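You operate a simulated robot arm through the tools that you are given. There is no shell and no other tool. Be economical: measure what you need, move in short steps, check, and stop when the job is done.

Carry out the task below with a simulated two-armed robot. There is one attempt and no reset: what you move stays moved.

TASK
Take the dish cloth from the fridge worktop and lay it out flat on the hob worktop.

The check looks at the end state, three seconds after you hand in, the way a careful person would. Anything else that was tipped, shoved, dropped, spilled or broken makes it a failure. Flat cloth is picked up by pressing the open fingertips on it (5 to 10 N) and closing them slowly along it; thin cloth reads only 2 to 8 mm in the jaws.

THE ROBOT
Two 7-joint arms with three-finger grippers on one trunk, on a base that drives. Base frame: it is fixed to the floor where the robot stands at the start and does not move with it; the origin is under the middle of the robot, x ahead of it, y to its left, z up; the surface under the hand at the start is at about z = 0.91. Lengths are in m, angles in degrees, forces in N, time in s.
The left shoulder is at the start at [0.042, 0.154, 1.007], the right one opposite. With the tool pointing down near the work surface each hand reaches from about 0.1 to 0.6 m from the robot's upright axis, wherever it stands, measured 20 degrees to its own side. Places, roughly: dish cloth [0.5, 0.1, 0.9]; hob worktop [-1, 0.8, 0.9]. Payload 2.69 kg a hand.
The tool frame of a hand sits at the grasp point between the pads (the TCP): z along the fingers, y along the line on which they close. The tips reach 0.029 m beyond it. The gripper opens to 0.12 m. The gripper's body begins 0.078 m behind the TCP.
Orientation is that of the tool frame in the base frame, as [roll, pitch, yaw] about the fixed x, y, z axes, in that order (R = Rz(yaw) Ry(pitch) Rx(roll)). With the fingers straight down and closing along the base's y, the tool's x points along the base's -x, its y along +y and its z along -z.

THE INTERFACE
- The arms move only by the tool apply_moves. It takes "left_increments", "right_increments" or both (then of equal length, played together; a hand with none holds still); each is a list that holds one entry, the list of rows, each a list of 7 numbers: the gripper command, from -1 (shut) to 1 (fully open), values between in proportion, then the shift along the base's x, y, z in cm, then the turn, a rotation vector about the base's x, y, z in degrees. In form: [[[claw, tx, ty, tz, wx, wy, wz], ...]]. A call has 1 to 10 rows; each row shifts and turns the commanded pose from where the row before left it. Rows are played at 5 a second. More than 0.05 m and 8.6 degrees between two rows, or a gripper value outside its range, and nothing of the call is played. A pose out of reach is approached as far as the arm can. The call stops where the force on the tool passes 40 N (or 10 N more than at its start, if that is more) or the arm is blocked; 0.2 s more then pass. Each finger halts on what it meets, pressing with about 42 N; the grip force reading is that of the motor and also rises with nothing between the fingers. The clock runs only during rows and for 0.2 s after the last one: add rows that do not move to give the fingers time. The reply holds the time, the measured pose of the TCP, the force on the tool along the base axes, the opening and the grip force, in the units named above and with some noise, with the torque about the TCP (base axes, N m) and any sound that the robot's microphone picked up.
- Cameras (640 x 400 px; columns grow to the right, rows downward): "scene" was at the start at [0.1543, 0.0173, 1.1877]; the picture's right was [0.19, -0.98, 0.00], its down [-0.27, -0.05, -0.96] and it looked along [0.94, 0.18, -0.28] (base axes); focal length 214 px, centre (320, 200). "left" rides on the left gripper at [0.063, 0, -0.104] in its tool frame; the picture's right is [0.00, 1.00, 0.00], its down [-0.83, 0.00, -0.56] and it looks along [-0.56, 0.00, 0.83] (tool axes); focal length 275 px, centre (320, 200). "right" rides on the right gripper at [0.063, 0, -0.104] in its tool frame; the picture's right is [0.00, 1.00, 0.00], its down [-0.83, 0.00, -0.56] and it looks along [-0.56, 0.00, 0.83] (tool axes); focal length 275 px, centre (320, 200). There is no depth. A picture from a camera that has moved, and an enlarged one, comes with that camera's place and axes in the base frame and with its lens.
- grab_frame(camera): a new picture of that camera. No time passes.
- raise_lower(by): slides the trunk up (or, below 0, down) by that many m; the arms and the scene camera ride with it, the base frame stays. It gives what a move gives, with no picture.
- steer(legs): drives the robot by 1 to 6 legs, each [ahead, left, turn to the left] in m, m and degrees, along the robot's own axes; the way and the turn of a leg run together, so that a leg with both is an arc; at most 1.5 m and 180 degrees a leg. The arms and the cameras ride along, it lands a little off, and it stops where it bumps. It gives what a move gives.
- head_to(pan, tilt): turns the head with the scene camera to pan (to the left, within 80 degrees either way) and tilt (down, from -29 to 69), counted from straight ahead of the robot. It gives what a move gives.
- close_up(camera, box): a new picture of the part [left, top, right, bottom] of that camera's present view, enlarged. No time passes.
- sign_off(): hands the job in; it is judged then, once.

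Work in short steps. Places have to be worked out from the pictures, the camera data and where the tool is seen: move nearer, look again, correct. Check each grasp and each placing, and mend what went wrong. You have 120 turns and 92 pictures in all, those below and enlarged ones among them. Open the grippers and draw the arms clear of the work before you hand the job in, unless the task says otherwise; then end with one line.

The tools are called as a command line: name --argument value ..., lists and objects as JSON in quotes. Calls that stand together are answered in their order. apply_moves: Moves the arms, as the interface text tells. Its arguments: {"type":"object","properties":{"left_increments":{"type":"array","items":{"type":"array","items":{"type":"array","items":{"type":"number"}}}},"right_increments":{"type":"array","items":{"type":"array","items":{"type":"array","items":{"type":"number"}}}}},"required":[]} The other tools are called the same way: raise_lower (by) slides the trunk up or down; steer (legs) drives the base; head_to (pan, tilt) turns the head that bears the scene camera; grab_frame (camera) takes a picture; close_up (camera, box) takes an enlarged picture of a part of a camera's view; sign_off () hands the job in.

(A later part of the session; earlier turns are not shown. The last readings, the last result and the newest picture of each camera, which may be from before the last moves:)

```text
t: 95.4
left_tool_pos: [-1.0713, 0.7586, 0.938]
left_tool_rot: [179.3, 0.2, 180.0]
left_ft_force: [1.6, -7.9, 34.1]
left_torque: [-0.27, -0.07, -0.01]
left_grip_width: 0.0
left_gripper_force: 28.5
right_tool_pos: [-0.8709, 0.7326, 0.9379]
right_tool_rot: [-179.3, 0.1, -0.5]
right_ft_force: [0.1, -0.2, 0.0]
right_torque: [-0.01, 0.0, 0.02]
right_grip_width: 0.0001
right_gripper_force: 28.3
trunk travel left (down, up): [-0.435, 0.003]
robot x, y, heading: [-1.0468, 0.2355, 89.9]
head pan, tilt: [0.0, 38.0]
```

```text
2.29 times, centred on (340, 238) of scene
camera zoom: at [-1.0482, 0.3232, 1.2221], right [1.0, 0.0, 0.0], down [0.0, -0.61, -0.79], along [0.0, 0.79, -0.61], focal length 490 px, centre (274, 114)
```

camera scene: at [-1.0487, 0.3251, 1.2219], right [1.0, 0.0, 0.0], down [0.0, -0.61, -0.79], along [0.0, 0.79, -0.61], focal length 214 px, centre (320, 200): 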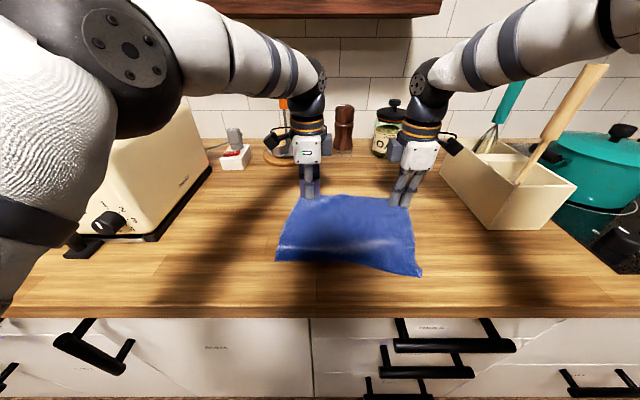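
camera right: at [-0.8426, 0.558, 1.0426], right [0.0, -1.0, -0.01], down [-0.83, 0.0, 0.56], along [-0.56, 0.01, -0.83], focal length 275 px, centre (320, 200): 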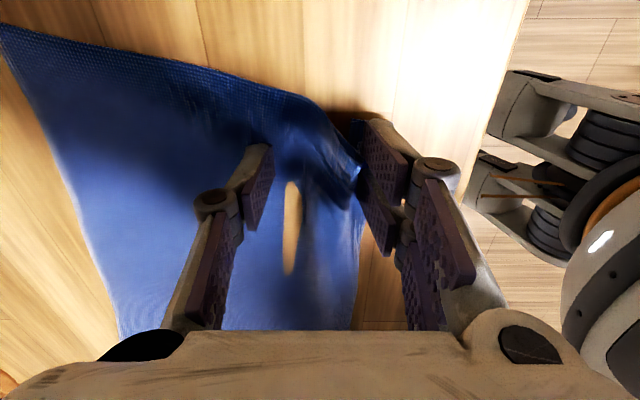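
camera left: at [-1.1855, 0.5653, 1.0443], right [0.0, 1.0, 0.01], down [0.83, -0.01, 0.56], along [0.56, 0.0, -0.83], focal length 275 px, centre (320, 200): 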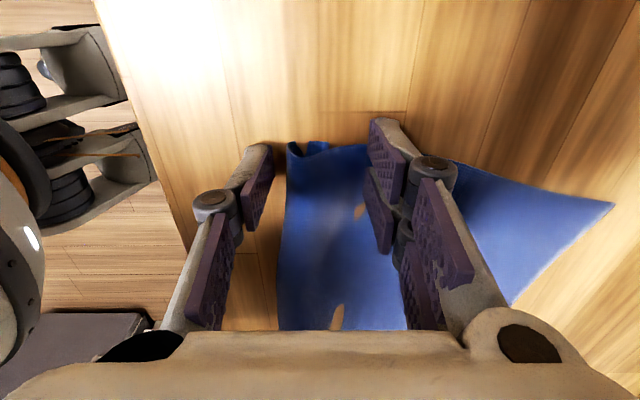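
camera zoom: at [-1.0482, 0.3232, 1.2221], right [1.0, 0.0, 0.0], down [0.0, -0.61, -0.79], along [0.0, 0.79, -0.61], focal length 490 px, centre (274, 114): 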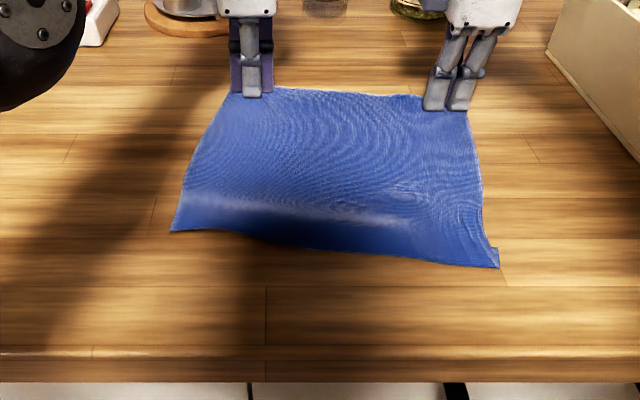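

Much flatter. I'll ease the left hand's pressure and bring the right hand round to view the near edge from the side, to see whether that edge is tucked under.

apply_moves --left_increments '[[[-1, 0, 0, 0.3, 0, 0, 0], [-1, 0, 0, 0, 0, 0, 0], [-1, 0, 0, 0, 0, 0, 0], [-1, 0, 0, 0, 0, 0, 0], [-1, 0, 0, 0, 0, 0, 0], [-1, 0, 0, 0, 0, 0, 0], [-1, 0, 0, 0, 0, 0, 0]]]' --right_increments '[[[-1, 0, 0, 3, 0, 0, 0], [-1, 0, 0, 3, 0, 0, 0], [-1, 0.6, -3.5, 0, 0, 0, 0], [-1, 0.6, -3.5, 0, 0, 0, 0], [-1, 0.6, -3.5, 0, 0, 0, 0], [-1, 0.6, -3.5, 0, 0, 0, 0], [-1, 0.6, -3.5, 0, 0, 0, 0]]]'

grab_frame --camera "right"

grab_frame --camera "scene"

```text
t: 97.0
left_tool_pos: [-1.0713, 0.7583, 0.9364]
left_tool_rot: [179.6, 0.1, -179.9]
left_ft_force: [0.2, -3.0, 17.1]
left_torque: [-0.07, -0.04, 0.02]
left_grip_width: 0.0
left_gripper_force: 28.6
right_tool_pos: [-0.8383, 0.5573, 0.9964]
right_tool_rot: [-179.5, 0.1, -0.4]
right_ft_force: [-0.1, 0.0, -0.3]
right_torque: [0.01, 0.0, -0.01]
right_grip_width: 0.0
right_gripper_force: 28.8
trunk travel left (down, up): [-0.435, 0.003]
robot x, y, heading: [-1.0443, 0.2342, 90.0]
head pan, tilt: [0.0, 38.0]
```

```text
39 pictures are left
camera right: at [-0.7766, 0.5581, 1.0995], right [0.0, -1.0, -0.01], down [-0.83, 0.0, 0.56], along [-0.56, 0.01, -0.83], focal length 275 px, centre (320, 200)
```

right: 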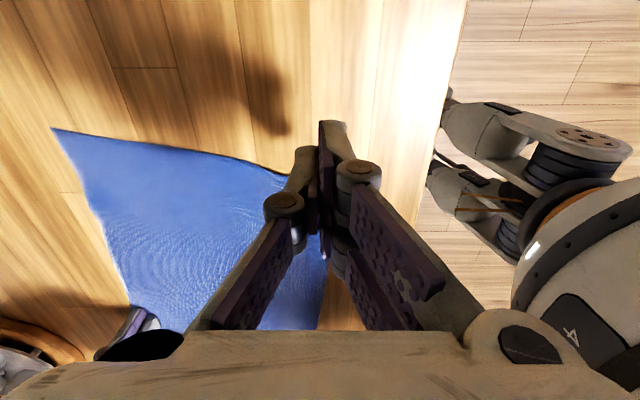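

```text
38 pictures are left
camera scene: at [-1.0476, 0.3251, 1.2218], right [1.0, 0.0, 0.0], down [0.0, -0.61, -0.79], along [0.0, 0.79, -0.61], focal length 214 px, centre (320, 200)
```

scene: 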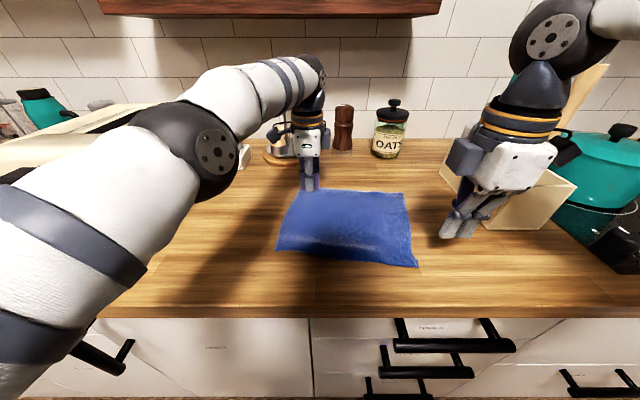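

Zoom on the near edge to judge the remaining bulge.

close_up --camera "scene" --box '[260, 180, 430, 286]'

```text
3.76 times, centred on (345, 233) of scene
camera zoom: at [-1.0476, 0.3251, 1.2218], right [1.0, 0.0, 0.0], down [0.0, -0.61, -0.79], along [0.0, 0.79, -0.61], focal length 807 px, centre (226, 76)
```

zoom: 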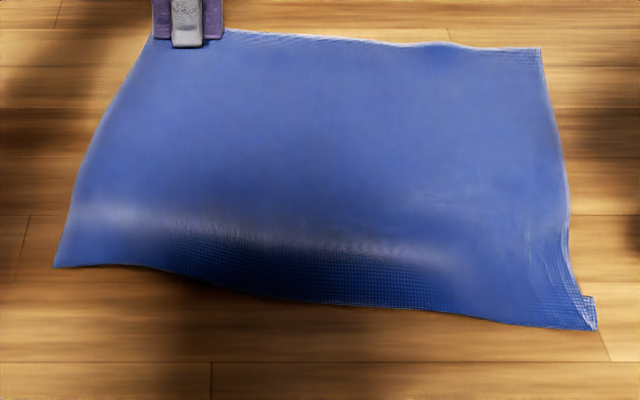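

The left near part is still short (about 19 cm of 25), likely tucked under at the front; dragging the far side worked on the right. I'll drag the far left forward another 3.5 cm.

apply_moves --left_increments '[[[-1, 0, 0.5, 0, 0, 0, 0], [-1, 0, 0.5, 0, 0, 0, 0], [-1, 0, 0.5, 0, 0, 0, 0], [-1, 0, 0.5, 0, 0, 0, 0], [-1, 0, 0.5, 0, 0, 0, 0], [-1, 0, 0.5, 0, 0, 0, 0], [-1, 0, 0.5, 0, 0, 0, 0], [-1, 0, 0, 0, 0, 0, 0]]]'

close_up --camera "scene" --box '[250, 170, 430, 282]'

```text
t: 98.8
left_tool_pos: [-1.0722, 0.7594, 0.9377]
left_tool_rot: [179.5, 0.0, 180.0]
left_ft_force: [2.9, -3.0, 17.4]
left_torque: [-0.11, -0.12, -0.04]
left_grip_width: 0.0
left_gripper_force: 28.4
left hand out of reach, approached as far as the arm can: row 1, 2, 3, 4, 5, 6, 7
right_tool_pos: [-0.8397, 0.5593, 0.9968]
right_tool_rot: [-179.4, 0.1, -0.5]
right_ft_force: [0.7, -0.3, 0.6]
right_torque: [0.04, 0.03, -0.04]
right_grip_width: 0.0001
right_gripper_force: 28.7
trunk travel left (down, up): [-0.435, 0.003]
robot x, y, heading: [-1.0475, 0.2352, 90.0]
head pan, tilt: [0.0, 38.0]
```

```text
3.56 times, centred on (340, 226) of scene
camera zoom: at [-1.048, 0.3248, 1.2219], right [1.0, 0.0, 0.0], down [0.0, -0.61, -0.79], along [0.0, 0.79, -0.61], focal length 763 px, centre (249, 108)
```

zoom: 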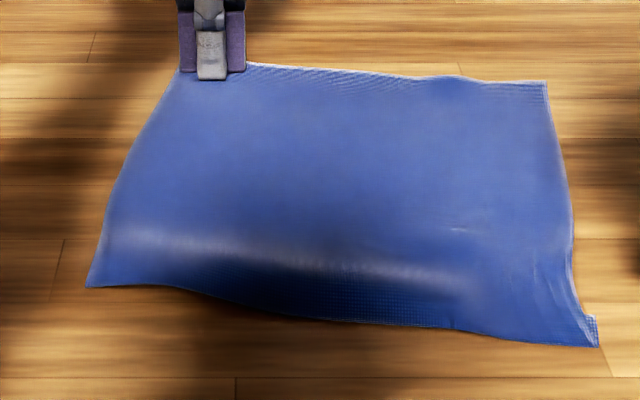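

The left arm is at its reach, so I'll drag by driving the base forward 3.5 cm while it presses (plenty of clearance below the counter).

steer --legs '[[0.035, 0, 0]]'

grab_frame --camera "scene"

```text
t: 99.7
left_tool_pos: [-1.074, 0.7958, 0.9378]
left_tool_rot: [179.6, 0.1, -179.9]
left_ft_force: [-1.2, 0.4, 19.6]
left_torque: [-0.02, 0.01, 0.02]
left_grip_width: 0.0
left_gripper_force: 28.6
right_tool_pos: [-0.8407, 0.5943, 0.9967]
right_tool_rot: [-179.4, 0.0, -0.5]
right_ft_force: [-0.4, -0.5, -0.3]
right_torque: [-0.01, 0.0, 0.02]
right_grip_width: 0.0
right_gripper_force: 28.7
trunk travel left (down, up): [-0.435, 0.003]
robot x, y, heading: [-1.0472, 0.2684, 90.0]
head pan, tilt: [0.0, 38.0]
```

```text
35 pictures are left
camera scene: at [-1.0485, 0.3608, 1.2219], right [1.0, 0.0, 0.0], down [0.0, -0.62, -0.79], along [0.0, 0.79, -0.62], focal length 214 px, centre (320, 200)
```

scene: 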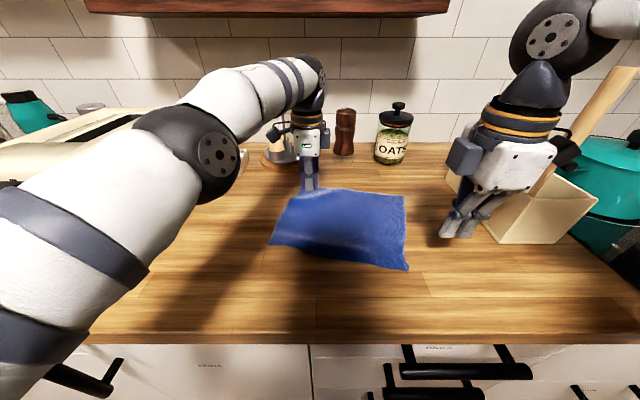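

The whole cloth moved forward, giving me 9+ cm of room in front, but it's still about 20 cm deep instead of 25. I'll place the right hand's camera low beside the near edge to see what is tucked.

apply_moves --right_increments '[[[-1, 0.5, -2, 0.5, 0, 7.5, 0], [-1, 0.5, -2, 0.5, 0, 7.5, 0], [-1, 0.5, -2, 0, 0, 7.5, 0], [-1, 0.5, -2, 0, 0, 7.5, 0], [-1, 0, 0, 0, 0, 0, 0]]]'

grab_frame --camera "right"

```text
t: 100.8
left_tool_pos: [-1.0725, 0.7961, 0.9376]
left_tool_rot: [179.5, 0.0, -179.9]
left_ft_force: [-2.1, 1.0, 14.1]
left_torque: [0.01, 0.0, -0.03]
left_grip_width: 0.0
left_gripper_force: 29.0
right_tool_pos: [-0.8206, 0.5151, 1.0078]
right_tool_rot: [-179.8, 30.2, -0.5]
right_ft_force: [0.2, 0.3, 0.1]
right_torque: [-0.01, -0.02, 0.01]
right_grip_width: 0.0
right_gripper_force: 28.0
trunk travel left (down, up): [-0.435, 0.003]
robot x, y, heading: [-1.0467, 0.2696, 90.1]
head pan, tilt: [0.0, 38.0]
```

```text
34 pictures are left
camera right: at [-0.7131, 0.514, 1.0641], right [-0.01, -1.0, -0.01], down [-0.44, 0.0, 0.9], along [-0.9, 0.01, -0.44], focal length 275 px, centre (320, 200)
```

right: 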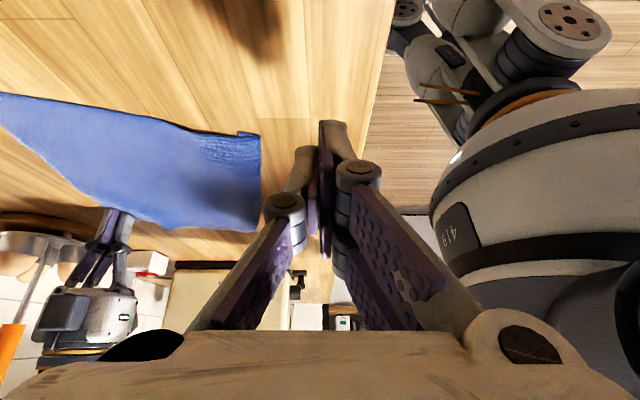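

close_up --camera "right" --box '[100, 90, 290, 245]'

```text
2.58 times, centred on (195, 168) of right
camera zoom: at [-0.7131, 0.514, 1.0641], right [-0.01, -1.0, -0.01], down [-0.44, 0.0, 0.9], along [-0.9, 0.01, -0.44], focal length 710 px, centre (643, 284)
```

zoom: 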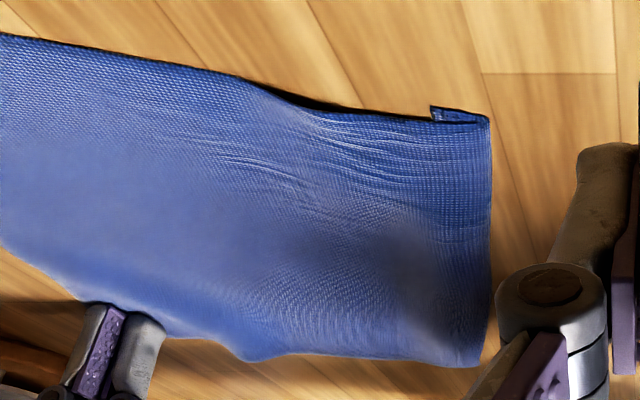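

Now it's clear: the near edge is folded under by about 2 cm on the right and more on the left. I'll re-grip that folded edge with both hands, lift so the flap drops down, then set it down moving forward so the flap lies outward. First, position both hands over the near edge.

apply_moves --left_increments '[[[-1, 0, 0, 3, 0, 0, 0], [-1, 0, 0, 3, 0, 0, 0], [-0.33, -0.8, -3.4, 0, 0, 0, 0], [-0.33, -0.8, -3.4, 0, 0, 0, 0], [-0.33, -0.7, -3.4, 0, 0, 0, 0], [-0.33, -0.7, -3.4, 0, 0, 0, 0], [-0.33, -0.7, -3.4, 0, 0, 0, 0], [-0.33, 0, 0, 0, 0, 0, 0]]]' --right_increments '[[[-0.33, 0, 0, 0, 0, -7.5, 0], [-0.33, 0, 0, 0, 0, -7.5, 0], [-0.33, -2, 1.4, 0, 0, -7.5, 0], [-0.33, -2, 1.4, 0, 0, -7.5, 0], [-0.33, -2, 1.4, 0, 0, 0, 0], [-0.33, -2, 1.5, 0, 0, 0, 0], [-0.33, -2, 1.5, 0, 0, 0, 0], [-0.33, 0, 0, 0, 0, 0, 0]]]'

grab_frame --camera "left"

grab_frame --camera "right"

```text
t: 102.7
left_tool_pos: [-1.1107, 0.613, 0.9934]
left_tool_rot: [179.5, 0.0, -180.0]
left_ft_force: [-0.4, 0.4, -1.0]
left_torque: [-0.01, 0.01, 0.01]
left_grip_width: 0.0403
left_gripper_force: 0.0
left hand out of reach, approached as far as the arm can: row 1, 2
right_tool_pos: [-0.9192, 0.5884, 1.0055]
right_tool_rot: [-179.5, 0.0, -0.5]
right_ft_force: [0.8, 0.0, -0.8]
right_torque: [0.0, -0.03, -0.04]
right_grip_width: 0.0402
right_gripper_force: 0.2
trunk travel left (down, up): [-0.435, 0.003]
robot x, y, heading: [-1.0492, 0.2704, 90.0]
head pan, tilt: [0.0, 38.0]
```

```text
32 pictures are left
camera left: at [-1.1736, 0.6128, 1.0991], right [0.0, 1.0, 0.01], down [0.83, -0.01, 0.56], along [0.56, 0.0, -0.83], focal length 275 px, centre (320, 200)
```

left: 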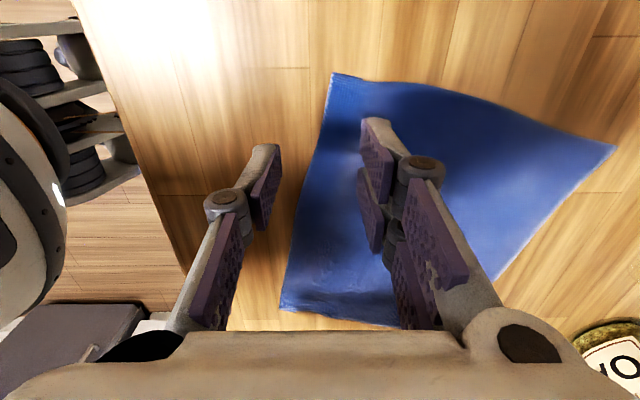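

```text
31 pictures are left
camera right: at [-0.8564, 0.5877, 1.1089], right [0.0, -1.0, -0.01], down [-0.83, 0.0, 0.56], along [-0.56, 0.01, -0.83], focal length 275 px, centre (320, 200)
```

right: 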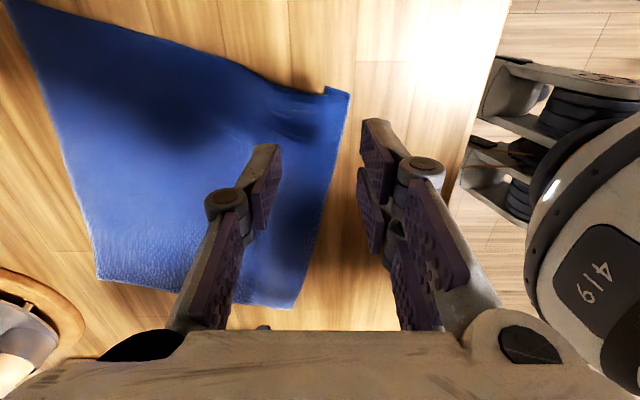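

Near-edge positions: y ≈ 0.612 under the left hand and 0.575 under the right. Shift the left forward 1 cm and descend near the surface.

apply_moves --left_increments '[[[-0.33, 0, 0.5, -2.4, 0, 0, 0], [-0.33, 0, 0.4, -2.4, 0, 0, 0], [-0.33, 0, 0, -0.3, 0, 0, 0], [-0.33, 0, 0, -0.15, 0, 0, 0], [-0.33, 0, 0, -0.1, 0, 0, 0], [-0.33, 0, 0, 0, 0, 0, 0]]]' --right_increments '[[[-0.33, 0, 0, -3, 0, 0, 0], [-0.33, 0, -0.3, -3, 0, 0, 0], [-0.33, 0, 0, -0.3, 0, 0, 0], [-0.33, 0, 0, -0.15, 0, 0, 0], [-0.33, 0, 0, -0.1, 0, 0, 0], [-0.33, 0, 0, 0, 0, 0, 0]]]'

```text
t: 104.0
left_tool_pos: [-1.1109, 0.621, 0.9403]
left_tool_rot: [179.6, 0.0, -179.9]
left_ft_force: [-0.2, -0.3, 0.8]
left_torque: [-0.02, 0.0, 0.01]
left_grip_width: 0.0397
left_gripper_force: 0.0
right_tool_pos: [-0.9193, 0.5851, 0.9402]
right_tool_rot: [-179.5, 0.1, -0.4]
right_ft_force: [0.0, 0.6, -0.3]
right_torque: [-0.01, 0.01, 0.0]
right_grip_width: 0.0401
right_gripper_force: 0.1
trunk travel left (down, up): [-0.435, 0.003]
robot x, y, heading: [-1.0458, 0.269, 90.0]
head pan, tilt: [0.0, 38.0]
```

Just above contact. 3 mm more, then close slowly.

apply_moves --left_increments '[[[-0.33, 0, 0, -0.15, 0, 0, 0], [-0.33, 0, 0, -0.13, 0, 0, 0], [-0.4, 0, 0, 0, 0, 0, 0], [-0.5, 0, 0, 0, 0, 0, 0], [-0.6, 0, 0, 0, 0, 0, 0], [-0.7, 0, 0, 0, 0, 0, 0], [-0.8, 0, 0, 0, 0, 0, 0], [-0.9, 0, 0, 0, 0, 0, 0], [-1, 0, 0, 0, 0, 0, 0], [-1, 0, 0, 0, 0, 0, 0]]]' --right_increments '[[[-0.33, 0, 0, -0.15, 0, 0, 0], [-0.33, 0, 0, -0.13, 0, 0, 0], [-0.4, 0, 0, 0, 0, 0, 0], [-0.5, 0, 0, 0, 0, 0, 0], [-0.6, 0, 0, 0, 0, 0, 0], [-0.7, 0, 0, 0, 0, 0, 0], [-0.8, 0, 0, 0, 0, 0, 0], [-0.9, 0, 0, 0, 0, 0, 0], [-1, 0, 0, 0, 0, 0, 0], [-1, 0, 0, 0, 0, 0, 0]]]'

grab_frame --camera "left"

grab_frame --camera "right"

```text
t: 106.2
left_tool_pos: [-1.1117, 0.6207, 0.9383]
left_tool_rot: [179.6, 0.0, -179.9]
left_ft_force: [1.7, -0.8, 10.1]
left_torque: [-0.03, 0.0, 0.06]
left_grip_width: 0.0002
left_gripper_force: 28.8
right_tool_pos: [-0.9193, 0.5828, 0.9401]
right_tool_rot: [-179.3, 0.1, -0.5]
right_ft_force: [-1.1, -0.2, 17.8]
right_torque: [0.02, 0.23, -0.02]
right_grip_width: 0.0026
right_gripper_force: 31.7
trunk travel left (down, up): [-0.435, 0.003]
robot x, y, heading: [-1.0472, 0.2715, 89.9]
head pan, tilt: [0.0, 38.0]
```

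```text
30 pictures are left
camera left: at [-1.1744, 0.6205, 1.0427], right [0.0, 1.0, 0.01], down [0.83, -0.01, 0.56], along [0.56, 0.0, -0.83], focal length 275 px, centre (320, 200)
```

left: 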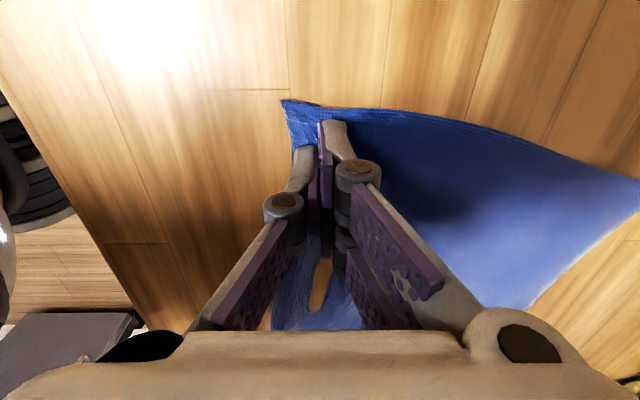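

```text
29 pictures are left
camera right: at [-0.8575, 0.5829, 1.0416], right [0.0, -1.0, -0.01], down [-0.83, 0.0, 0.56], along [-0.56, 0.01, -0.83], focal length 275 px, centre (320, 200)
```

right: 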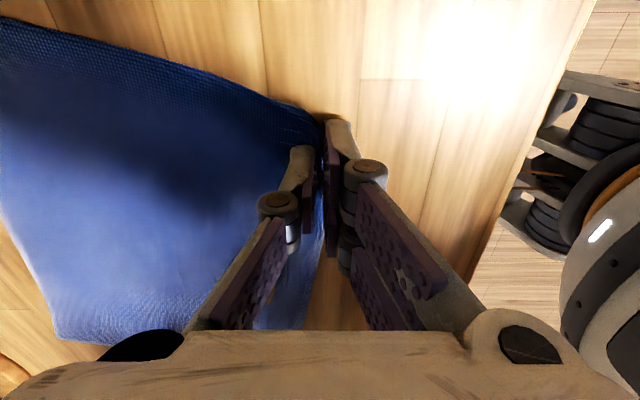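

The right gripped (2.6 mm); the left slipped. Retry the left a bit further onto the cloth, pressing a little more.

apply_moves --left_increments '[[[-1, 0, 0, 0.8, 0, 0, 0], [-0.17, 0, 0.3, 0, 0, 0, 0], [-0.17, 0, 0, -0.6, 0, 0, 0], [-0.17, 0, 0, -0.3, 0, 0, 0], [-0.3, 0, 0, -0.05, 0, 0, 0], [-0.45, 0, 0, 0, 0, 0, 0], [-0.6, 0, 0, 0, 0, 0, 0], [-0.75, 0, 0, 0, 0, 0, 0], [-0.9, 0, 0, 0, 0, 0, 0], [-1, 0, 0, 0, 0, 0, 0]]]'

grab_frame --camera "left"

```text
t: 108.0
left_tool_pos: [-1.111, 0.6265, 0.9394]
left_tool_rot: [179.2, 0.2, -179.8]
left_ft_force: [-1.3, -0.7, 16.6]
left_torque: [0.24, 0.05, -0.03]
left_grip_width: 0.0134
left_gripper_force: 0.0
right_tool_pos: [-0.9195, 0.5833, 0.9379]
right_tool_rot: [-179.4, 0.2, -0.5]
right_ft_force: [1.2, -0.2, 11.7]
right_torque: [0.01, 0.09, 0.02]
right_grip_width: 0.0027
right_gripper_force: 31.9
trunk travel left (down, up): [-0.435, 0.003]
robot x, y, heading: [-1.0481, 0.269, 90.0]
head pan, tilt: [0.0, 38.0]
stopped in row 8 (left hand): the force on the tool passed its limit at 44 N (the readings are from after the stop); the commanded pose is now the measured one
```

```text
28 pictures are left
camera left: at [-1.1745, 0.6242, 1.0432], right [0.0, 1.0, 0.01], down [0.83, -0.01, 0.56], along [0.56, 0.01, -0.83], focal length 275 px, centre (320, 200)
```

left: 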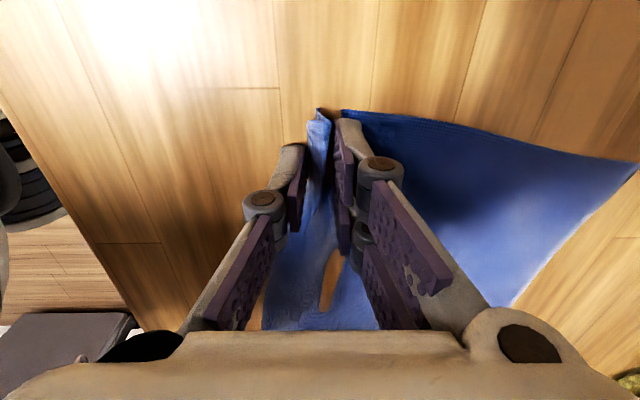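

A fold is now between the left pads; finish closing with slightly less pressure.

apply_moves --left_increments '[[[-0.85, 0, 0, 0.05, 0, 0, 0], [-0.93, 0, 0, 0, 0, 0, 0], [-1, 0, 0, 0, 0, 0, 0], [-1, 0, 0, 0, 0, 0, 0]]]'

```text
t: 109.0
left_tool_pos: [-1.1108, 0.6244, 0.9389]
left_tool_rot: [179.4, 0.2, -179.9]
left_ft_force: [1.6, -1.2, 2.5]
left_torque: [-0.03, -0.05, 0.0]
left_grip_width: 0.004
left_gripper_force: 32.4
right_tool_pos: [-0.9207, 0.5839, 0.9377]
right_tool_rot: [-179.4, 0.1, -0.5]
right_ft_force: [1.0, -0.2, 19.0]
right_torque: [0.03, 0.21, 0.03]
right_grip_width: 0.0029
right_gripper_force: 31.8
trunk travel left (down, up): [-0.435, 0.003]
robot x, y, heading: [-1.0461, 0.2702, 89.8]
head pan, tilt: [0.0, 38.0]
```

Both hands hold cloth now. Lift 7 cm, drawing back slightly, and look.

apply_moves --left_increments '[[[-1, 0, 0, 1, 0, 0, 0], [-1, 0, 0, 1.2, 0, 0, 0], [-1, 0, 0, 1.2, 0, 0, 0], [-1, 0, 0, 1.2, 0, 0, 0], [-1, 0, 0, 1.2, 0, 0, 0], [-1, 0, 0, 1.2, 0, 0, 0], [-1, 0, 0, 0, 0, 0, 0]]]' --right_increments '[[[-1, 0, 0, 1, 0, 0, 0], [-1, 0, 0, 1.2, 0, 0, 0], [-1, 0, 0, 1.2, 0, 0, 0], [-1, 0, 0, 1.2, 0, 0, 0], [-1, 0, 0, 1.2, 0, 0, 0], [-1, 0, 0, 1.2, 0, 0, 0], [-1, 0, 0, 0, 0, 0, 0]]]'

close_up --camera "scene" --box '[220, 150, 460, 300]'

```text
t: 110.6
left_tool_pos: [-1.1115, 0.6269, 1.0077]
left_tool_rot: [179.4, 0.1, -179.8]
left_ft_force: [1.2, -0.7, 0.6]
left_torque: [0.2, 0.0, 0.01]
left_grip_width: 0.0037
left_gripper_force: 30.5
right_tool_pos: [-0.9197, 0.584, 1.0068]
right_tool_rot: [-179.6, 0.0, -0.5]
right_ft_force: [-0.6, 0.4, -0.4]
right_torque: [-0.02, 0.0, 0.0]
right_grip_width: 0.0026
right_gripper_force: 31.8
trunk travel left (down, up): [-0.435, 0.003]
robot x, y, heading: [-1.0452, 0.2663, 89.8]
head pan, tilt: [0.0, 38.0]
```

```text
2.67 times, centred on (340, 225) of scene
camera zoom: at [-1.0484, 0.3621, 1.2217], right [1.0, 0.0, 0.0], down [0.0, -0.62, -0.79], along [0.0, 0.79, -0.62], focal length 572 px, centre (267, 133)
```

zoom: 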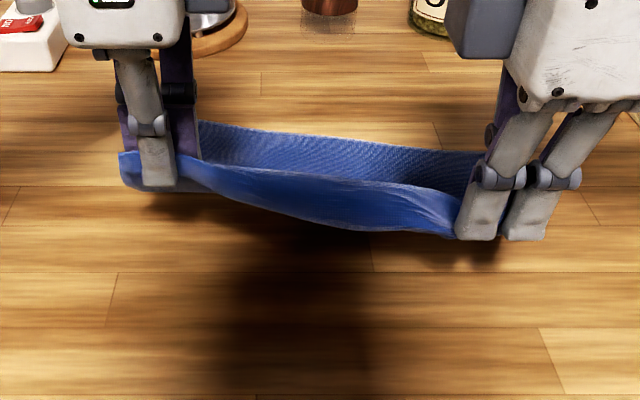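

The flap now hangs below the hands on my side. Lower while moving forward so it lays out towards me, then open.

apply_moves --left_increments '[[[-1, 0, 0.2, -1.2, 0, 0, 0], [-1, 0, 0.3, -1.2, 0, 0, 0], [-1, 0, 0.5, -1.0, 0, 0, 0], [-1, 0, 0.9, -0.9, 0, 0, 0], [-1, 0, 1.0, -0.8, 0, 0, 0], [-1, 0, 1.0, -0.8, 0, 0, 0], [-1, 0, 1.0, -0.7, 0, 0, 0], [-1, 0, 0, 0, 0, 0, 0]]]' --right_increments '[[[-1, 0, 0.2, -1.2, 0, 0, 0], [-1, 0, 0.3, -1.2, 0, 0, 0], [-1, 0, 0.5, -1.0, 0, 0, 0], [-1, 0, 0.9, -0.9, 0, 0, 0], [-1, 0, 1.0, -0.8, 0, 0, 0], [-1, 0, 1.0, -0.8, 0, 0, 0], [-1, 0, 1.0, -0.7, 0, 0, 0], [-1, 0, 0, 0, 0, 0, 0]]]'

grab_frame --camera "left"

close_up --camera "scene" --box '[220, 150, 460, 300]'

```text
t: 112.4
left_tool_pos: [-1.1105, 0.6736, 0.9422]
left_tool_rot: [179.4, 0.1, -179.9]
left_ft_force: [1.8, 0.0, 0.1]
left_torque: [0.06, -0.04, 0.03]
left_grip_width: 0.0044
left_gripper_force: 34.6
right_tool_pos: [-0.9207, 0.6335, 0.9416]
right_tool_rot: [-179.5, 0.1, -0.4]
right_ft_force: [-1.6, -1.0, 2.8]
right_torque: [0.0, 0.09, -0.02]
right_grip_width: 0.0029
right_gripper_force: 32.4
trunk travel left (down, up): [-0.435, 0.003]
robot x, y, heading: [-1.0463, 0.2709, 90.0]
head pan, tilt: [0.0, 38.0]
```

```text
26 pictures are left
camera left: at [-1.1746, 0.6739, 1.0468], right [0.0, 1.0, 0.01], down [0.83, -0.01, 0.56], along [0.56, 0.01, -0.83], focal length 275 px, centre (320, 200)
```

left: 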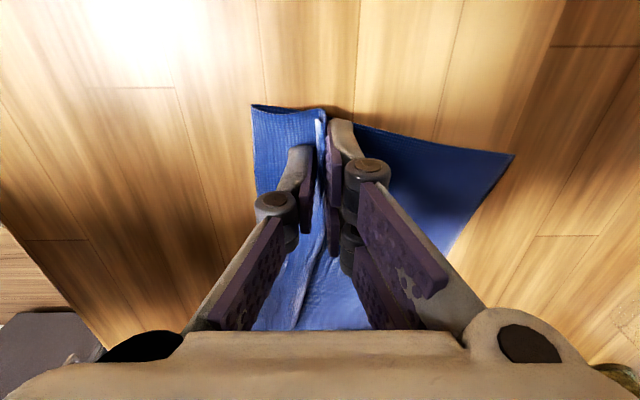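

```text
2.67 times, centred on (340, 225) of scene
camera zoom: at [-1.0484, 0.3614, 1.2218], right [1.0, 0.0, 0.0], down [0.0, -0.62, -0.79], along [0.0, 0.79, -0.62], focal length 572 px, centre (267, 133)
```

zoom: 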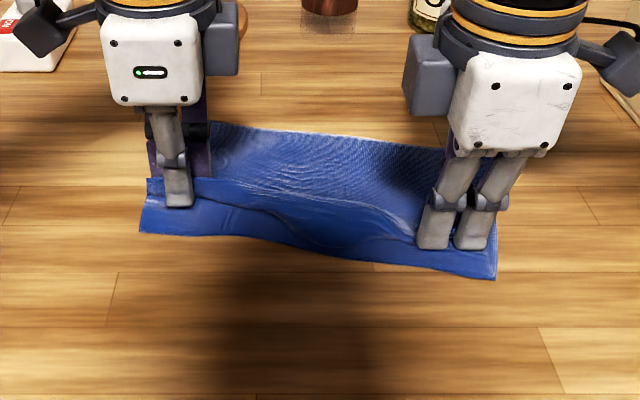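

The flap now lies outward on both sides. Release gently, raise, then step back onto the flap to press on it.

apply_moves --left_increments '[[[-0.85, 0, 0, 0, 0, 0, 0], [-0.7, 0, 0, 0, 0, 0, 0], [-0.6, 0, 0, 0.3, 0, 0, 0], [-0.6, 0, 0, 2, 0, 0, 0], [-0.6, 0, 0, 2, 0, 0, 0], [-1, 0, -1.0, 0, 0, 0, 0], [-1, 0, -0.8, 0, 0, 0, 0], [-1, 0, 0, 0, 0, 0, 0]]]' --right_increments '[[[-0.85, 0, 0, 0, 0, 0, 0], [-0.7, 0, 0, 0, 0, 0, 0], [-0.6, 0, 0, 0.3, 0, 0, 0], [-0.6, 0, 0, 2, 0, 0, 0], [-0.6, 0, 0, 2, 0, 0, 0], [-1, 0, -1.0, 0, 0, 0, 0], [-1, 0, -0.9, 0, 0, 0, 0], [-1, 0, 0, 0, 0, 0, 0]]]'

close_up --camera "scene" --box '[220, 150, 460, 300]'

grab_frame --camera "left"

grab_frame --camera "right"

```text
t: 114.2
left_tool_pos: [-1.1114, 0.6576, 0.9852]
left_tool_rot: [179.5, 0.0, -179.9]
left_ft_force: [0.5, 0.3, -0.2]
left_torque: [0.02, 0.03, 0.04]
left_grip_width: 0.0002
left_gripper_force: 28.6
right_tool_pos: [-0.9198, 0.6145, 0.9858]
right_tool_rot: [-179.6, 0.1, -0.5]
right_ft_force: [0.5, 0.4, -0.5]
right_torque: [0.01, 0.01, 0.03]
right_grip_width: 0.0
right_gripper_force: 28.4
trunk travel left (down, up): [-0.435, 0.003]
robot x, y, heading: [-1.0467, 0.2726, 90.1]
head pan, tilt: [0.0, 38.0]
```

```text
2.67 times, centred on (340, 225) of scene
camera zoom: at [-1.0484, 0.3621, 1.2217], right [1.0, 0.0, 0.0], down [0.0, -0.62, -0.79], along [0.0, 0.79, -0.62], focal length 572 px, centre (267, 133)
```

zoom: 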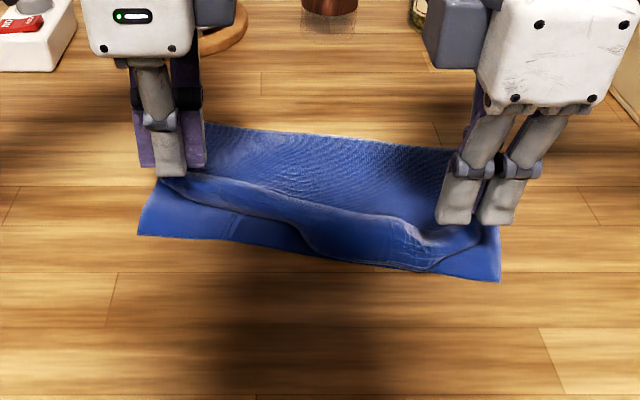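

```text
23 pictures are left
camera left: at [-1.1748, 0.6563, 1.0895], right [0.0, 1.0, 0.01], down [0.83, -0.01, 0.56], along [0.56, 0.01, -0.83], focal length 275 px, centre (320, 200)
```

left: 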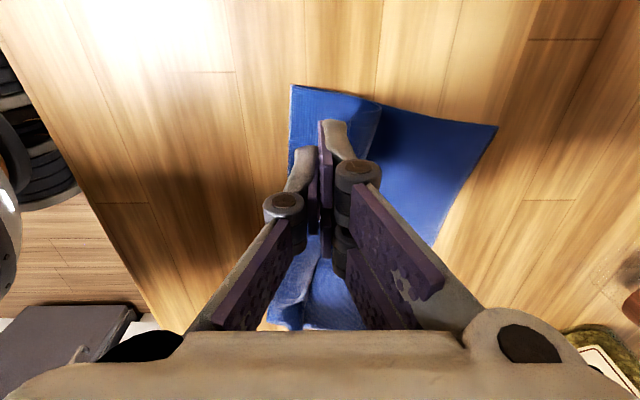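

```text
22 pictures are left
camera right: at [-0.8572, 0.614, 1.0874], right [0.0, -1.0, -0.01], down [-0.83, 0.0, 0.56], along [-0.56, 0.01, -0.83], focal length 275 px, centre (320, 200)
```

right: 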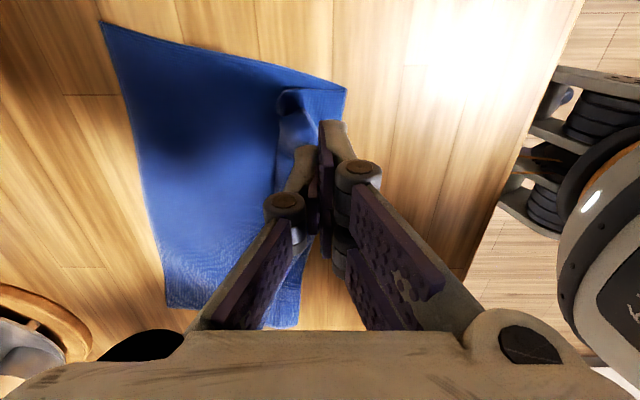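

The corner flaps are clear, with a bulge between. Press both flaps down.

apply_moves --left_increments '[[[-1, 0, 0, -2.2, 0, 0, 0], [-1, 0, 0, -2.2, 0, 0, 0], [-1, 0, 0, -0.2, 0, 0, 0], [-1, 0, 0, -0.15, 0, 0, 0], [-1, 0, 0, 0, 0, 0, 0]]]' --right_increments '[[[-1, 0, 0, -2.2, 0, 0, 0], [-1, 0, 0, -2.2, 0, 0, 0], [-1, 0, 0, -0.2, 0, 0, 0], [-1, 0, 0, -0.15, 0, 0, 0], [-1, 0, 0, 0, 0, 0, 0]]]'

```text
t: 115.4
left_tool_pos: [-1.1112, 0.6564, 0.9394]
left_tool_rot: [179.3, 0.1, -179.9]
left_ft_force: [0.0, 0.6, 5.3]
left_torque: [0.05, -0.03, -0.01]
left_grip_width: 0.0
left_gripper_force: 28.5
right_tool_pos: [-0.9207, 0.6138, 0.9405]
right_tool_rot: [-179.3, 0.2, -0.5]
right_ft_force: [2.4, 3.1, 19.6]
right_torque: [0.24, -0.1, -0.01]
right_grip_width: 0.0
right_gripper_force: 28.8
trunk travel left (down, up): [-0.435, 0.003]
robot x, y, heading: [-1.0494, 0.2687, 90.1]
head pan, tilt: [0.0, 38.0]
```

Left 5 N, right 20 N. Balance the pressure and drag both flaps 4 cm toward me.

apply_moves --left_increments '[[[-1, 0, -0.3, -0.1, 0, 0, 0], [-1, 0, -0.6, 0, 0, 0, 0], [-1, 0, -0.6, 0, 0, 0, 0], [-1, 0, -0.6, 0, 0, 0, 0], [-1, 0, -0.6, 0, 0, 0, 0], [-1, 0, -0.6, 0, 0, 0, 0], [-1, 0, -0.6, 0, 0, 0, 0], [-1, 0, 0, 0, 0, 0, 0]]]' --right_increments '[[[-1, 0, -0.3, 0.05, 0, 0, 0], [-1, 0, -0.6, 0, 0, 0, 0], [-1, 0, -0.6, 0, 0, 0, 0], [-1, 0, -0.6, 0, 0, 0, 0], [-1, 0, -0.6, 0, 0, 0, 0], [-1, 0, -0.6, 0, 0, 0, 0], [-1, 0, -0.6, 0, 0, 0, 0], [-1, 0, 0, 0, 0, 0, 0]]]'

close_up --camera "scene" --box '[220, 150, 460, 300]'

```text
t: 117.2
left_tool_pos: [-1.1111, 0.6186, 0.9379]
left_tool_rot: [179.3, 0.3, -179.8]
left_ft_force: [0.5, 8.3, 33.9]
left_torque: [0.38, -0.16, 0.06]
left_grip_width: 0.0001
left_gripper_force: 28.2
right_tool_pos: [-0.9212, 0.5745, 0.9384]
right_tool_rot: [-179.3, 0.2, -0.5]
right_ft_force: [0.3, 9.2, 32.0]
right_torque: [0.46, -0.07, 0.04]
right_grip_width: 0.0001
right_gripper_force: 28.5
trunk travel left (down, up): [-0.435, 0.003]
robot x, y, heading: [-1.0482, 0.2688, 90.0]
head pan, tilt: [0.0, 38.0]
```

```text
2.67 times, centred on (340, 225) of scene
camera zoom: at [-1.0487, 0.3604, 1.2221], right [1.0, 0.0, 0.0], down [0.0, -0.61, -0.79], along [0.0, 0.79, -0.61], focal length 572 px, centre (267, 133)
```

zoom: 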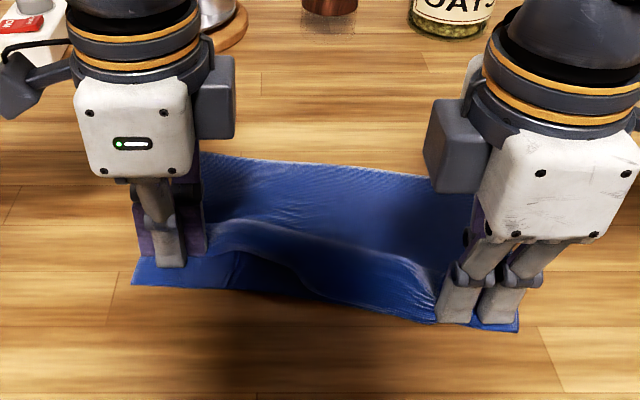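

The whole cloth just slid with the pleat intact, so I need to hold one side while pulling the other. The left keeps pressing the near-left corner; the right moves to the far-middle and pulls it away.

apply_moves --right_increments '[[[-1, 0, 0, 3, 0, 0, 0], [-1, 0, 0, 3, 0, 0, 0], [-1, -1, 3, 0, 0, 0, 0], [-1, -1, 3, 0, 0, 0, 0], [-1, -1, 3, 0, 0, 0, 0], [-1, -0.9, 3, 0, 0, 0, 0], [-1, 0, 0, -3, 0, 0, 0], [-1, 0, 0, -2.6, 0, 0, 0], [-1, 0, 0, -0.2, 0, 0, 0], [-1, 0, 0, 0, 0, 0, 0]]]'

grab_frame --camera "scene"

```text
t: 117.5
left_tool_pos: [-1.1114, 0.6179, 0.9377]
left_tool_rot: [179.1, 0.3, -179.8]
left_ft_force: [-3.4, -3.7, 29.4]
left_torque: [0.07, -0.02, 0.03]
left_grip_width: 0.0
left_gripper_force: 28.2
right_tool_pos: [-0.9184, 0.5711, 0.9419]
right_tool_rot: [179.6, -0.2, -0.5]
right_ft_force: [0.4, -0.2, 0.3]
right_torque: [0.02, 0.01, 0.0]
right_grip_width: 0.0
right_gripper_force: 28.3
trunk travel left (down, up): [-0.435, 0.003]
robot x, y, heading: [-1.0499, 0.2729, 90.2]
head pan, tilt: [0.0, 38.0]
stopped in row 1 (left hand): the force on the tool passed its limit at 54 N (the readings are from after the stop); the commanded pose is now the measured one
```

```text
20 pictures are left
camera scene: at [-1.0488, 0.3607, 1.2212], right [1.0, 0.0, 0.0], down [0.0, -0.61, -0.79], along [0.0, 0.79, -0.61], focal length 214 px, centre (320, 200)
```

scene: 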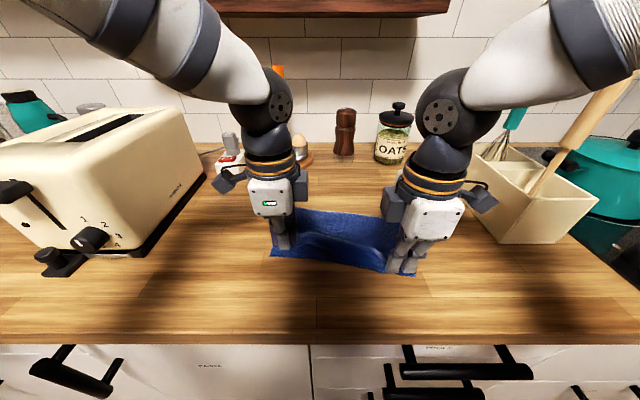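

Left was pressing too hard; ease it by 1.5 mm and repeat the right-hand move. I have 20 pictures left, so I'll use them sparingly.

apply_moves --left_increments '[[[-1, 0, 0, 0.15, 0, 0, 0], [-1, 0, 0, 0, 0, 0, 0], [-1, 0, 0, 0, 0, 0, 0], [-1, 0, 0, 0, 0, 0, 0], [-1, 0, 0, 0, 0, 0, 0], [-1, 0, 0, 0, 0, 0, 0], [-1, 0, 0, 0, 0, 0, 0], [-1, 0, 0, 0, 0, 0, 0], [-1, 0, 0, 0, 0, 0, 0]]]' --right_increments '[[[-1, 0, 0, 3, 0, 0, 0], [-1, 0, 0, 3, 0, 0, 0], [-1, -1, 3, 0, 0, 0, 0], [-1, -1, 3, 0, 0, 0, 0], [-1, -1, 3, 0, 0, 0, 0], [-1, -0.9, 3, 0, 0, 0, 0], [-1, 0, 0, -3, 0, 0, 0], [-1, 0, 0, -2.8, 0, 0, 0], [-1, 0, 0, -0.2, 0, 0, 0]]]'

```text
t: 119.5
left_tool_pos: [-1.1123, 0.6191, 0.9396]
left_tool_rot: [179.3, 0.2, -179.9]
left_ft_force: [0.3, -0.2, 3.4]
left_torque: [0.03, -0.03, 0.01]
left_grip_width: 0.0001
left_gripper_force: 28.6
right_tool_pos: [-0.9579, 0.6917, 0.9427]
right_tool_rot: [179.6, -0.4, -0.5]
right_ft_force: [-0.2, -1.1, 0.5]
right_torque: [-0.02, 0.01, 0.03]
right_grip_width: 0.0
right_gripper_force: 28.9
trunk travel left (down, up): [-0.435, 0.003]
robot x, y, heading: [-1.0502, 0.2709, 90.1]
head pan, tilt: [0.0, 38.0]
```

Left 3 N, right just above the surface. Set the pressures (left +1 mm, right −5 mm), then pull.

apply_moves --left_increments '[[[-1, 0, 0, -0.1, 0, 0, 0], [-1, 0, 0, 0, 0, 0, 0], [-1, 0, 0, 0, 0, 0, 0], [-1, 0, 0, 0, 0, 0, 0]]]' --right_increments '[[[-1, 0, 0, -0.2, 0, 0, 0], [-1, 0, 0, -0.2, 0, 0, 0], [-1, 0, 0, -0.1, 0, 0, 0], [-1, 0, 0, 0, 0, 0, 0]]]'

apply_moves --left_increments '[[[-1, 0, 0, 0, 0, 0, 0], [-1, 0, 0, 0, 0, 0, 0], [-1, 0, 0, 0, 0, 0, 0], [-1, 0, 0, 0, 0, 0, 0], [-1, 0, 0, 0, 0, 0, 0], [-1, 0, 0, 0, 0, 0, 0], [-1, 0, 0, 0, 0, 0, 0]]]' --right_increments '[[[-1, 0, 0.6, 0, 0, 0, 0], [-1, 0, 0.6, 0, 0, 0, 0], [-1, 0, 0.7, 0, 0, 0, 0], [-1, 0, 0.7, 0, 0, 0, 0], [-1, 0, 0.7, 0, 0, 0, 0], [-1, 0, 0.7, 0, 0, 0, 0], [-1, 0, 0, 0, 0, 0, 0]]]'

close_up --camera "scene" --box '[220, 150, 460, 300]'

```text
t: 120.5
left_tool_pos: [-1.1107, 0.6187, 0.939]
left_tool_rot: [179.3, 0.2, -179.7]
left_ft_force: [-1.7, 0.0, 8.8]
left_torque: [0.05, 0.0, 0.01]
left_grip_width: 0.0
left_gripper_force: 28.7
right_tool_pos: [-0.9584, 0.6901, 0.9379]
right_tool_rot: [179.8, -0.2, -0.5]
right_ft_force: [-0.3, -0.1, -0.6]
right_torque: [0.0, 0.01, -0.01]
right_grip_width: 0.0002
right_gripper_force: 28.0
trunk travel left (down, up): [-0.435, 0.003]
robot x, y, heading: [-1.0453, 0.2697, 89.9]
head pan, tilt: [0.0, 38.0]
```

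```text
t: 122.1
left_tool_pos: [-1.1112, 0.6183, 0.9382]
left_tool_rot: [179.1, 0.2, -179.8]
left_ft_force: [-1.1, 0.3, 9.9]
left_torque: [0.06, -0.01, 0.02]
left_grip_width: 0.0
left_gripper_force: 28.5
right_tool_pos: [-0.9587, 0.7317, 0.9378]
right_tool_rot: [179.7, -0.2, -0.6]
right_ft_force: [0.3, -0.2, -0.7]
right_torque: [0.0, 0.02, 0.02]
right_grip_width: 0.0
right_gripper_force: 28.6
trunk travel left (down, up): [-0.435, 0.003]
robot x, y, heading: [-1.0516, 0.2673, 89.9]
head pan, tilt: [0.0, 38.0]
```

```text
2.67 times, centred on (340, 225) of scene
camera zoom: at [-1.0485, 0.3614, 1.2218], right [1.0, 0.0, 0.0], down [0.0, -0.62, -0.79], along [0.0, 0.79, -0.62], focal length 572 px, centre (267, 133)
```

zoom: 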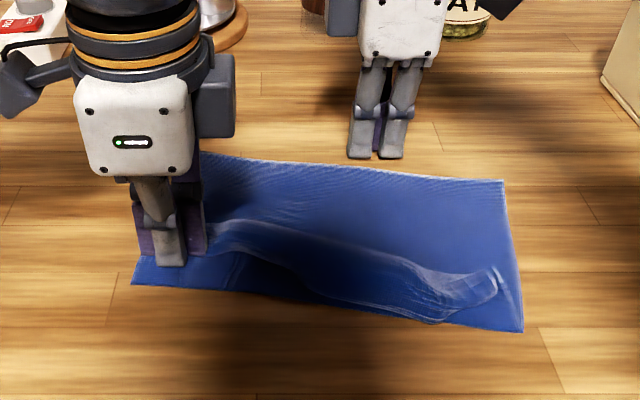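

The right fingertips were just off the surface. Move back, press 3 mm lower.

apply_moves --right_increments '[[[-1, 0, 0, 0.5, 0, 0, 0], [-1, 0, -2.3, 0, 0, 0, 0], [-1, 0, -2.3, 0, 0, 0, 0], [-1, 0, 0, -0.5, 0, 0, 0], [-1, 0, 0, -0.15, 0, 0, 0], [-1, 0, 0, -0.15, 0, 0, 0], [-1, 0, 0, 0, 0, 0, 0]]]'

```text
t: 123.7
left_tool_pos: [-1.1112, 0.6167, 0.9402]
left_tool_rot: [179.2, 0.2, -180.0]
left_ft_force: [0.4, 1.1, 2.0]
left_torque: [0.03, -0.01, -0.01]
left_grip_width: 0.0001
left_gripper_force: 28.1
right_tool_pos: [-0.958, 0.6854, 0.9367]
right_tool_rot: [-180.0, -0.2, -0.5]
right_ft_force: [0.7, 0.3, 19.9]
right_torque: [0.08, 0.09, 0.0]
right_grip_width: 0.0001
right_gripper_force: 28.0
trunk travel left (down, up): [-0.435, 0.003]
robot x, y, heading: [-1.0439, 0.2718, 90.0]
head pan, tilt: [0.0, 38.0]
```

Good contact on the right (20 N). Add a little on the left and pull the right away 5 cm.

apply_moves --left_increments '[[[-1, 0, 0, -0.1, 0, 0, 0], [-1, 0, 0, 0, 0, 0, 0], [-1, 0, 0, 0, 0, 0, 0], [-1, 0, 0, 0, 0, 0, 0], [-1, 0, 0, 0, 0, 0, 0], [-1, 0, 0, 0, 0, 0, 0], [-1, 0, 0, 0, 0, 0, 0], [-1, 0, 0, 0, 0, 0, 0], [-1, 0, 0, 0, 0, 0, 0], [-1, 0, 0, 0, 0, 0, 0]]]' --right_increments '[[[-1, 0, 0, 0, 0, 0, 0], [-1, 0, 0.6, 0, 0, 0, 0], [-1, 0, 0.6, 0, 0, 0, 0], [-1, 0, 0.6, 0, 0, 0, 0], [-1, 0, 0.6, 0, 0, 0, 0], [-1, 0, 0.6, 0, 0, 0, 0], [-1, 0, 0.6, 0, 0, 0, 0], [-1, 0, 0.6, 0, 0, 0, 0], [-1, 0, 0.6, 0, 0, 0, 0], [-1, 0, 0, 0, 0, 0, 0]]]'

close_up --camera "scene" --box '[220, 150, 460, 300]'

```text
t: 125.9
left_tool_pos: [-1.1115, 0.6171, 0.9376]
left_tool_rot: [179.0, 0.2, -179.8]
left_ft_force: [2.8, 2.8, 7.1]
left_torque: [0.09, -0.1, 0.01]
left_grip_width: 0.0002
left_gripper_force: 28.9
right_tool_pos: [-0.9584, 0.732, 0.9366]
right_tool_rot: [179.9, -0.2, -0.5]
right_ft_force: [-2.7, -10.7, 30.3]
right_torque: [-0.29, 0.12, 0.07]
right_grip_width: 0.0
right_gripper_force: 28.8
trunk travel left (down, up): [-0.435, 0.003]
robot x, y, heading: [-1.0472, 0.2714, 90.2]
head pan, tilt: [0.0, 38.0]
```

```text
2.67 times, centred on (340, 225) of scene
camera zoom: at [-1.0489, 0.3585, 1.2221], right [1.0, 0.0, 0.0], down [0.0, -0.61, -0.79], along [0.0, 0.79, -0.61], focal length 572 px, centre (267, 133)
```

zoom: 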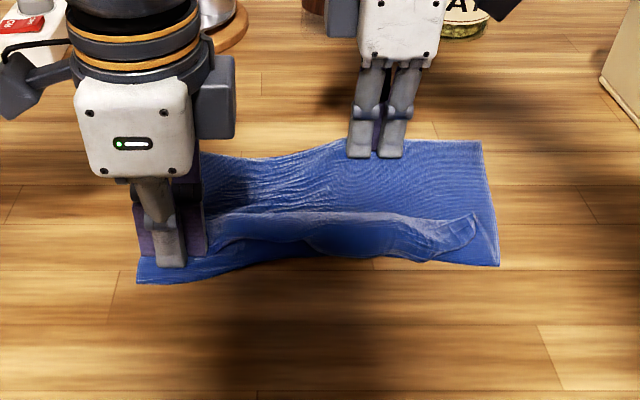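

That rotates it more than it unfolds it. The near flaps are now single-layer and flat at both corners, so I'll pinch them right at the edge with a narrow opening, lift to let the pleat fall open, and lay it back toward me.

apply_moves --left_increments '[[[-1, 0, 0, 1, 0, 0, 0], [-0.55, 0, 0, 0, 0, 0, 0], [-0.55, 0, 0, 0, 0, 0, 0], [-0.55, 0, 0, 0, 0, 0, 0], [-0.55, 0, 0, 0, 0, 0, 0], [-0.55, 0, 0, 0, 0, 0, 0], [-0.55, 0, 0, 0, 0, 0, 0], [-0.55, 0, 0, 0, 0, 0, 0], [-0.55, 0, 0, 0, 0, 0, 0]]]' --right_increments '[[[-1, 0, 0, 2.5, 0, 0, 0], [-1, 0, 0, 2.5, 0, 0, 0], [-0.55, 1.1, -2.6, 0, 0, 0, 0], [-0.55, 1.1, -2.6, 0, 0, 0, 0], [-0.55, 1.1, -2.6, 0, 0, 0, 0], [-0.55, 1.0, -2.4, 0, 0, 0, 0], [-0.55, 0, 0, -2.2, 0, 0, 0], [-0.55, 0, 0, -1.8, 0, 0, 0], [-0.55, 0, 0, 0, 0, 0, 0]]]'

grab_frame --camera "left"

grab_frame --camera "right"

```text
t: 127.9
left_tool_pos: [-1.1119, 0.6184, 0.9474]
left_tool_rot: [179.3, 0.2, -179.9]
left_ft_force: [0.2, -0.4, 0.2]
left_torque: [0.0, -0.01, -0.02]
left_grip_width: 0.0269
left_gripper_force: 0.0
right_tool_pos: [-0.9141, 0.6319, 0.9454]
right_tool_rot: [179.7, -0.3, -0.6]
right_ft_force: [0.3, 0.4, 0.0]
right_torque: [0.0, -0.01, 0.03]
right_grip_width: 0.027
right_gripper_force: 0.0
trunk travel left (down, up): [-0.435, 0.003]
robot x, y, heading: [-1.0497, 0.2728, 90.0]
head pan, tilt: [0.0, 38.0]
```

```text
17 pictures are left
camera left: at [-1.1744, 0.6173, 1.0518], right [0.0, 1.0, 0.01], down [0.83, -0.01, 0.56], along [0.56, 0.01, -0.83], focal length 275 px, centre (320, 200)
```

left: 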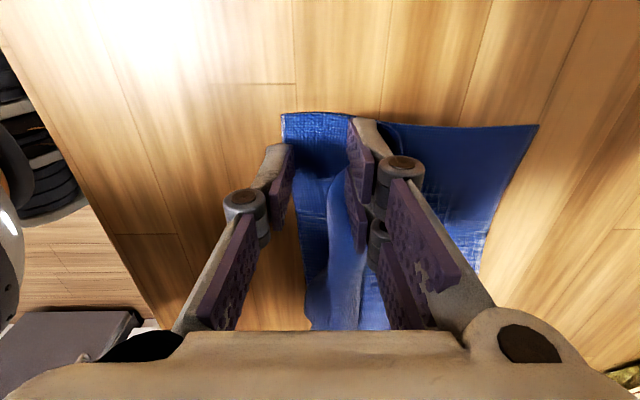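

```text
16 pictures are left
camera right: at [-0.8526, 0.6323, 1.0489], right [0.0, -1.0, 0.0], down [-0.83, 0.01, 0.55], along [-0.55, 0.0, -0.83], focal length 275 px, centre (320, 200)
```

right: 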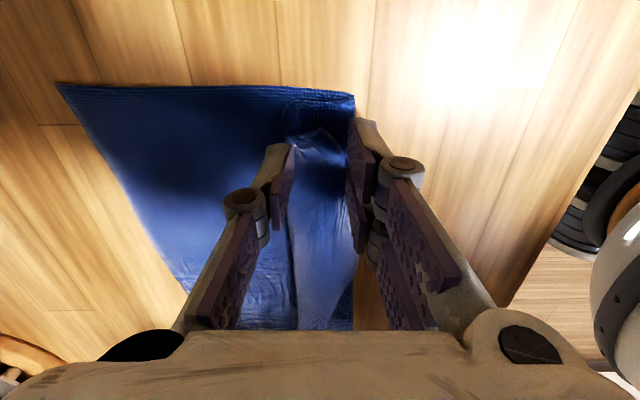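

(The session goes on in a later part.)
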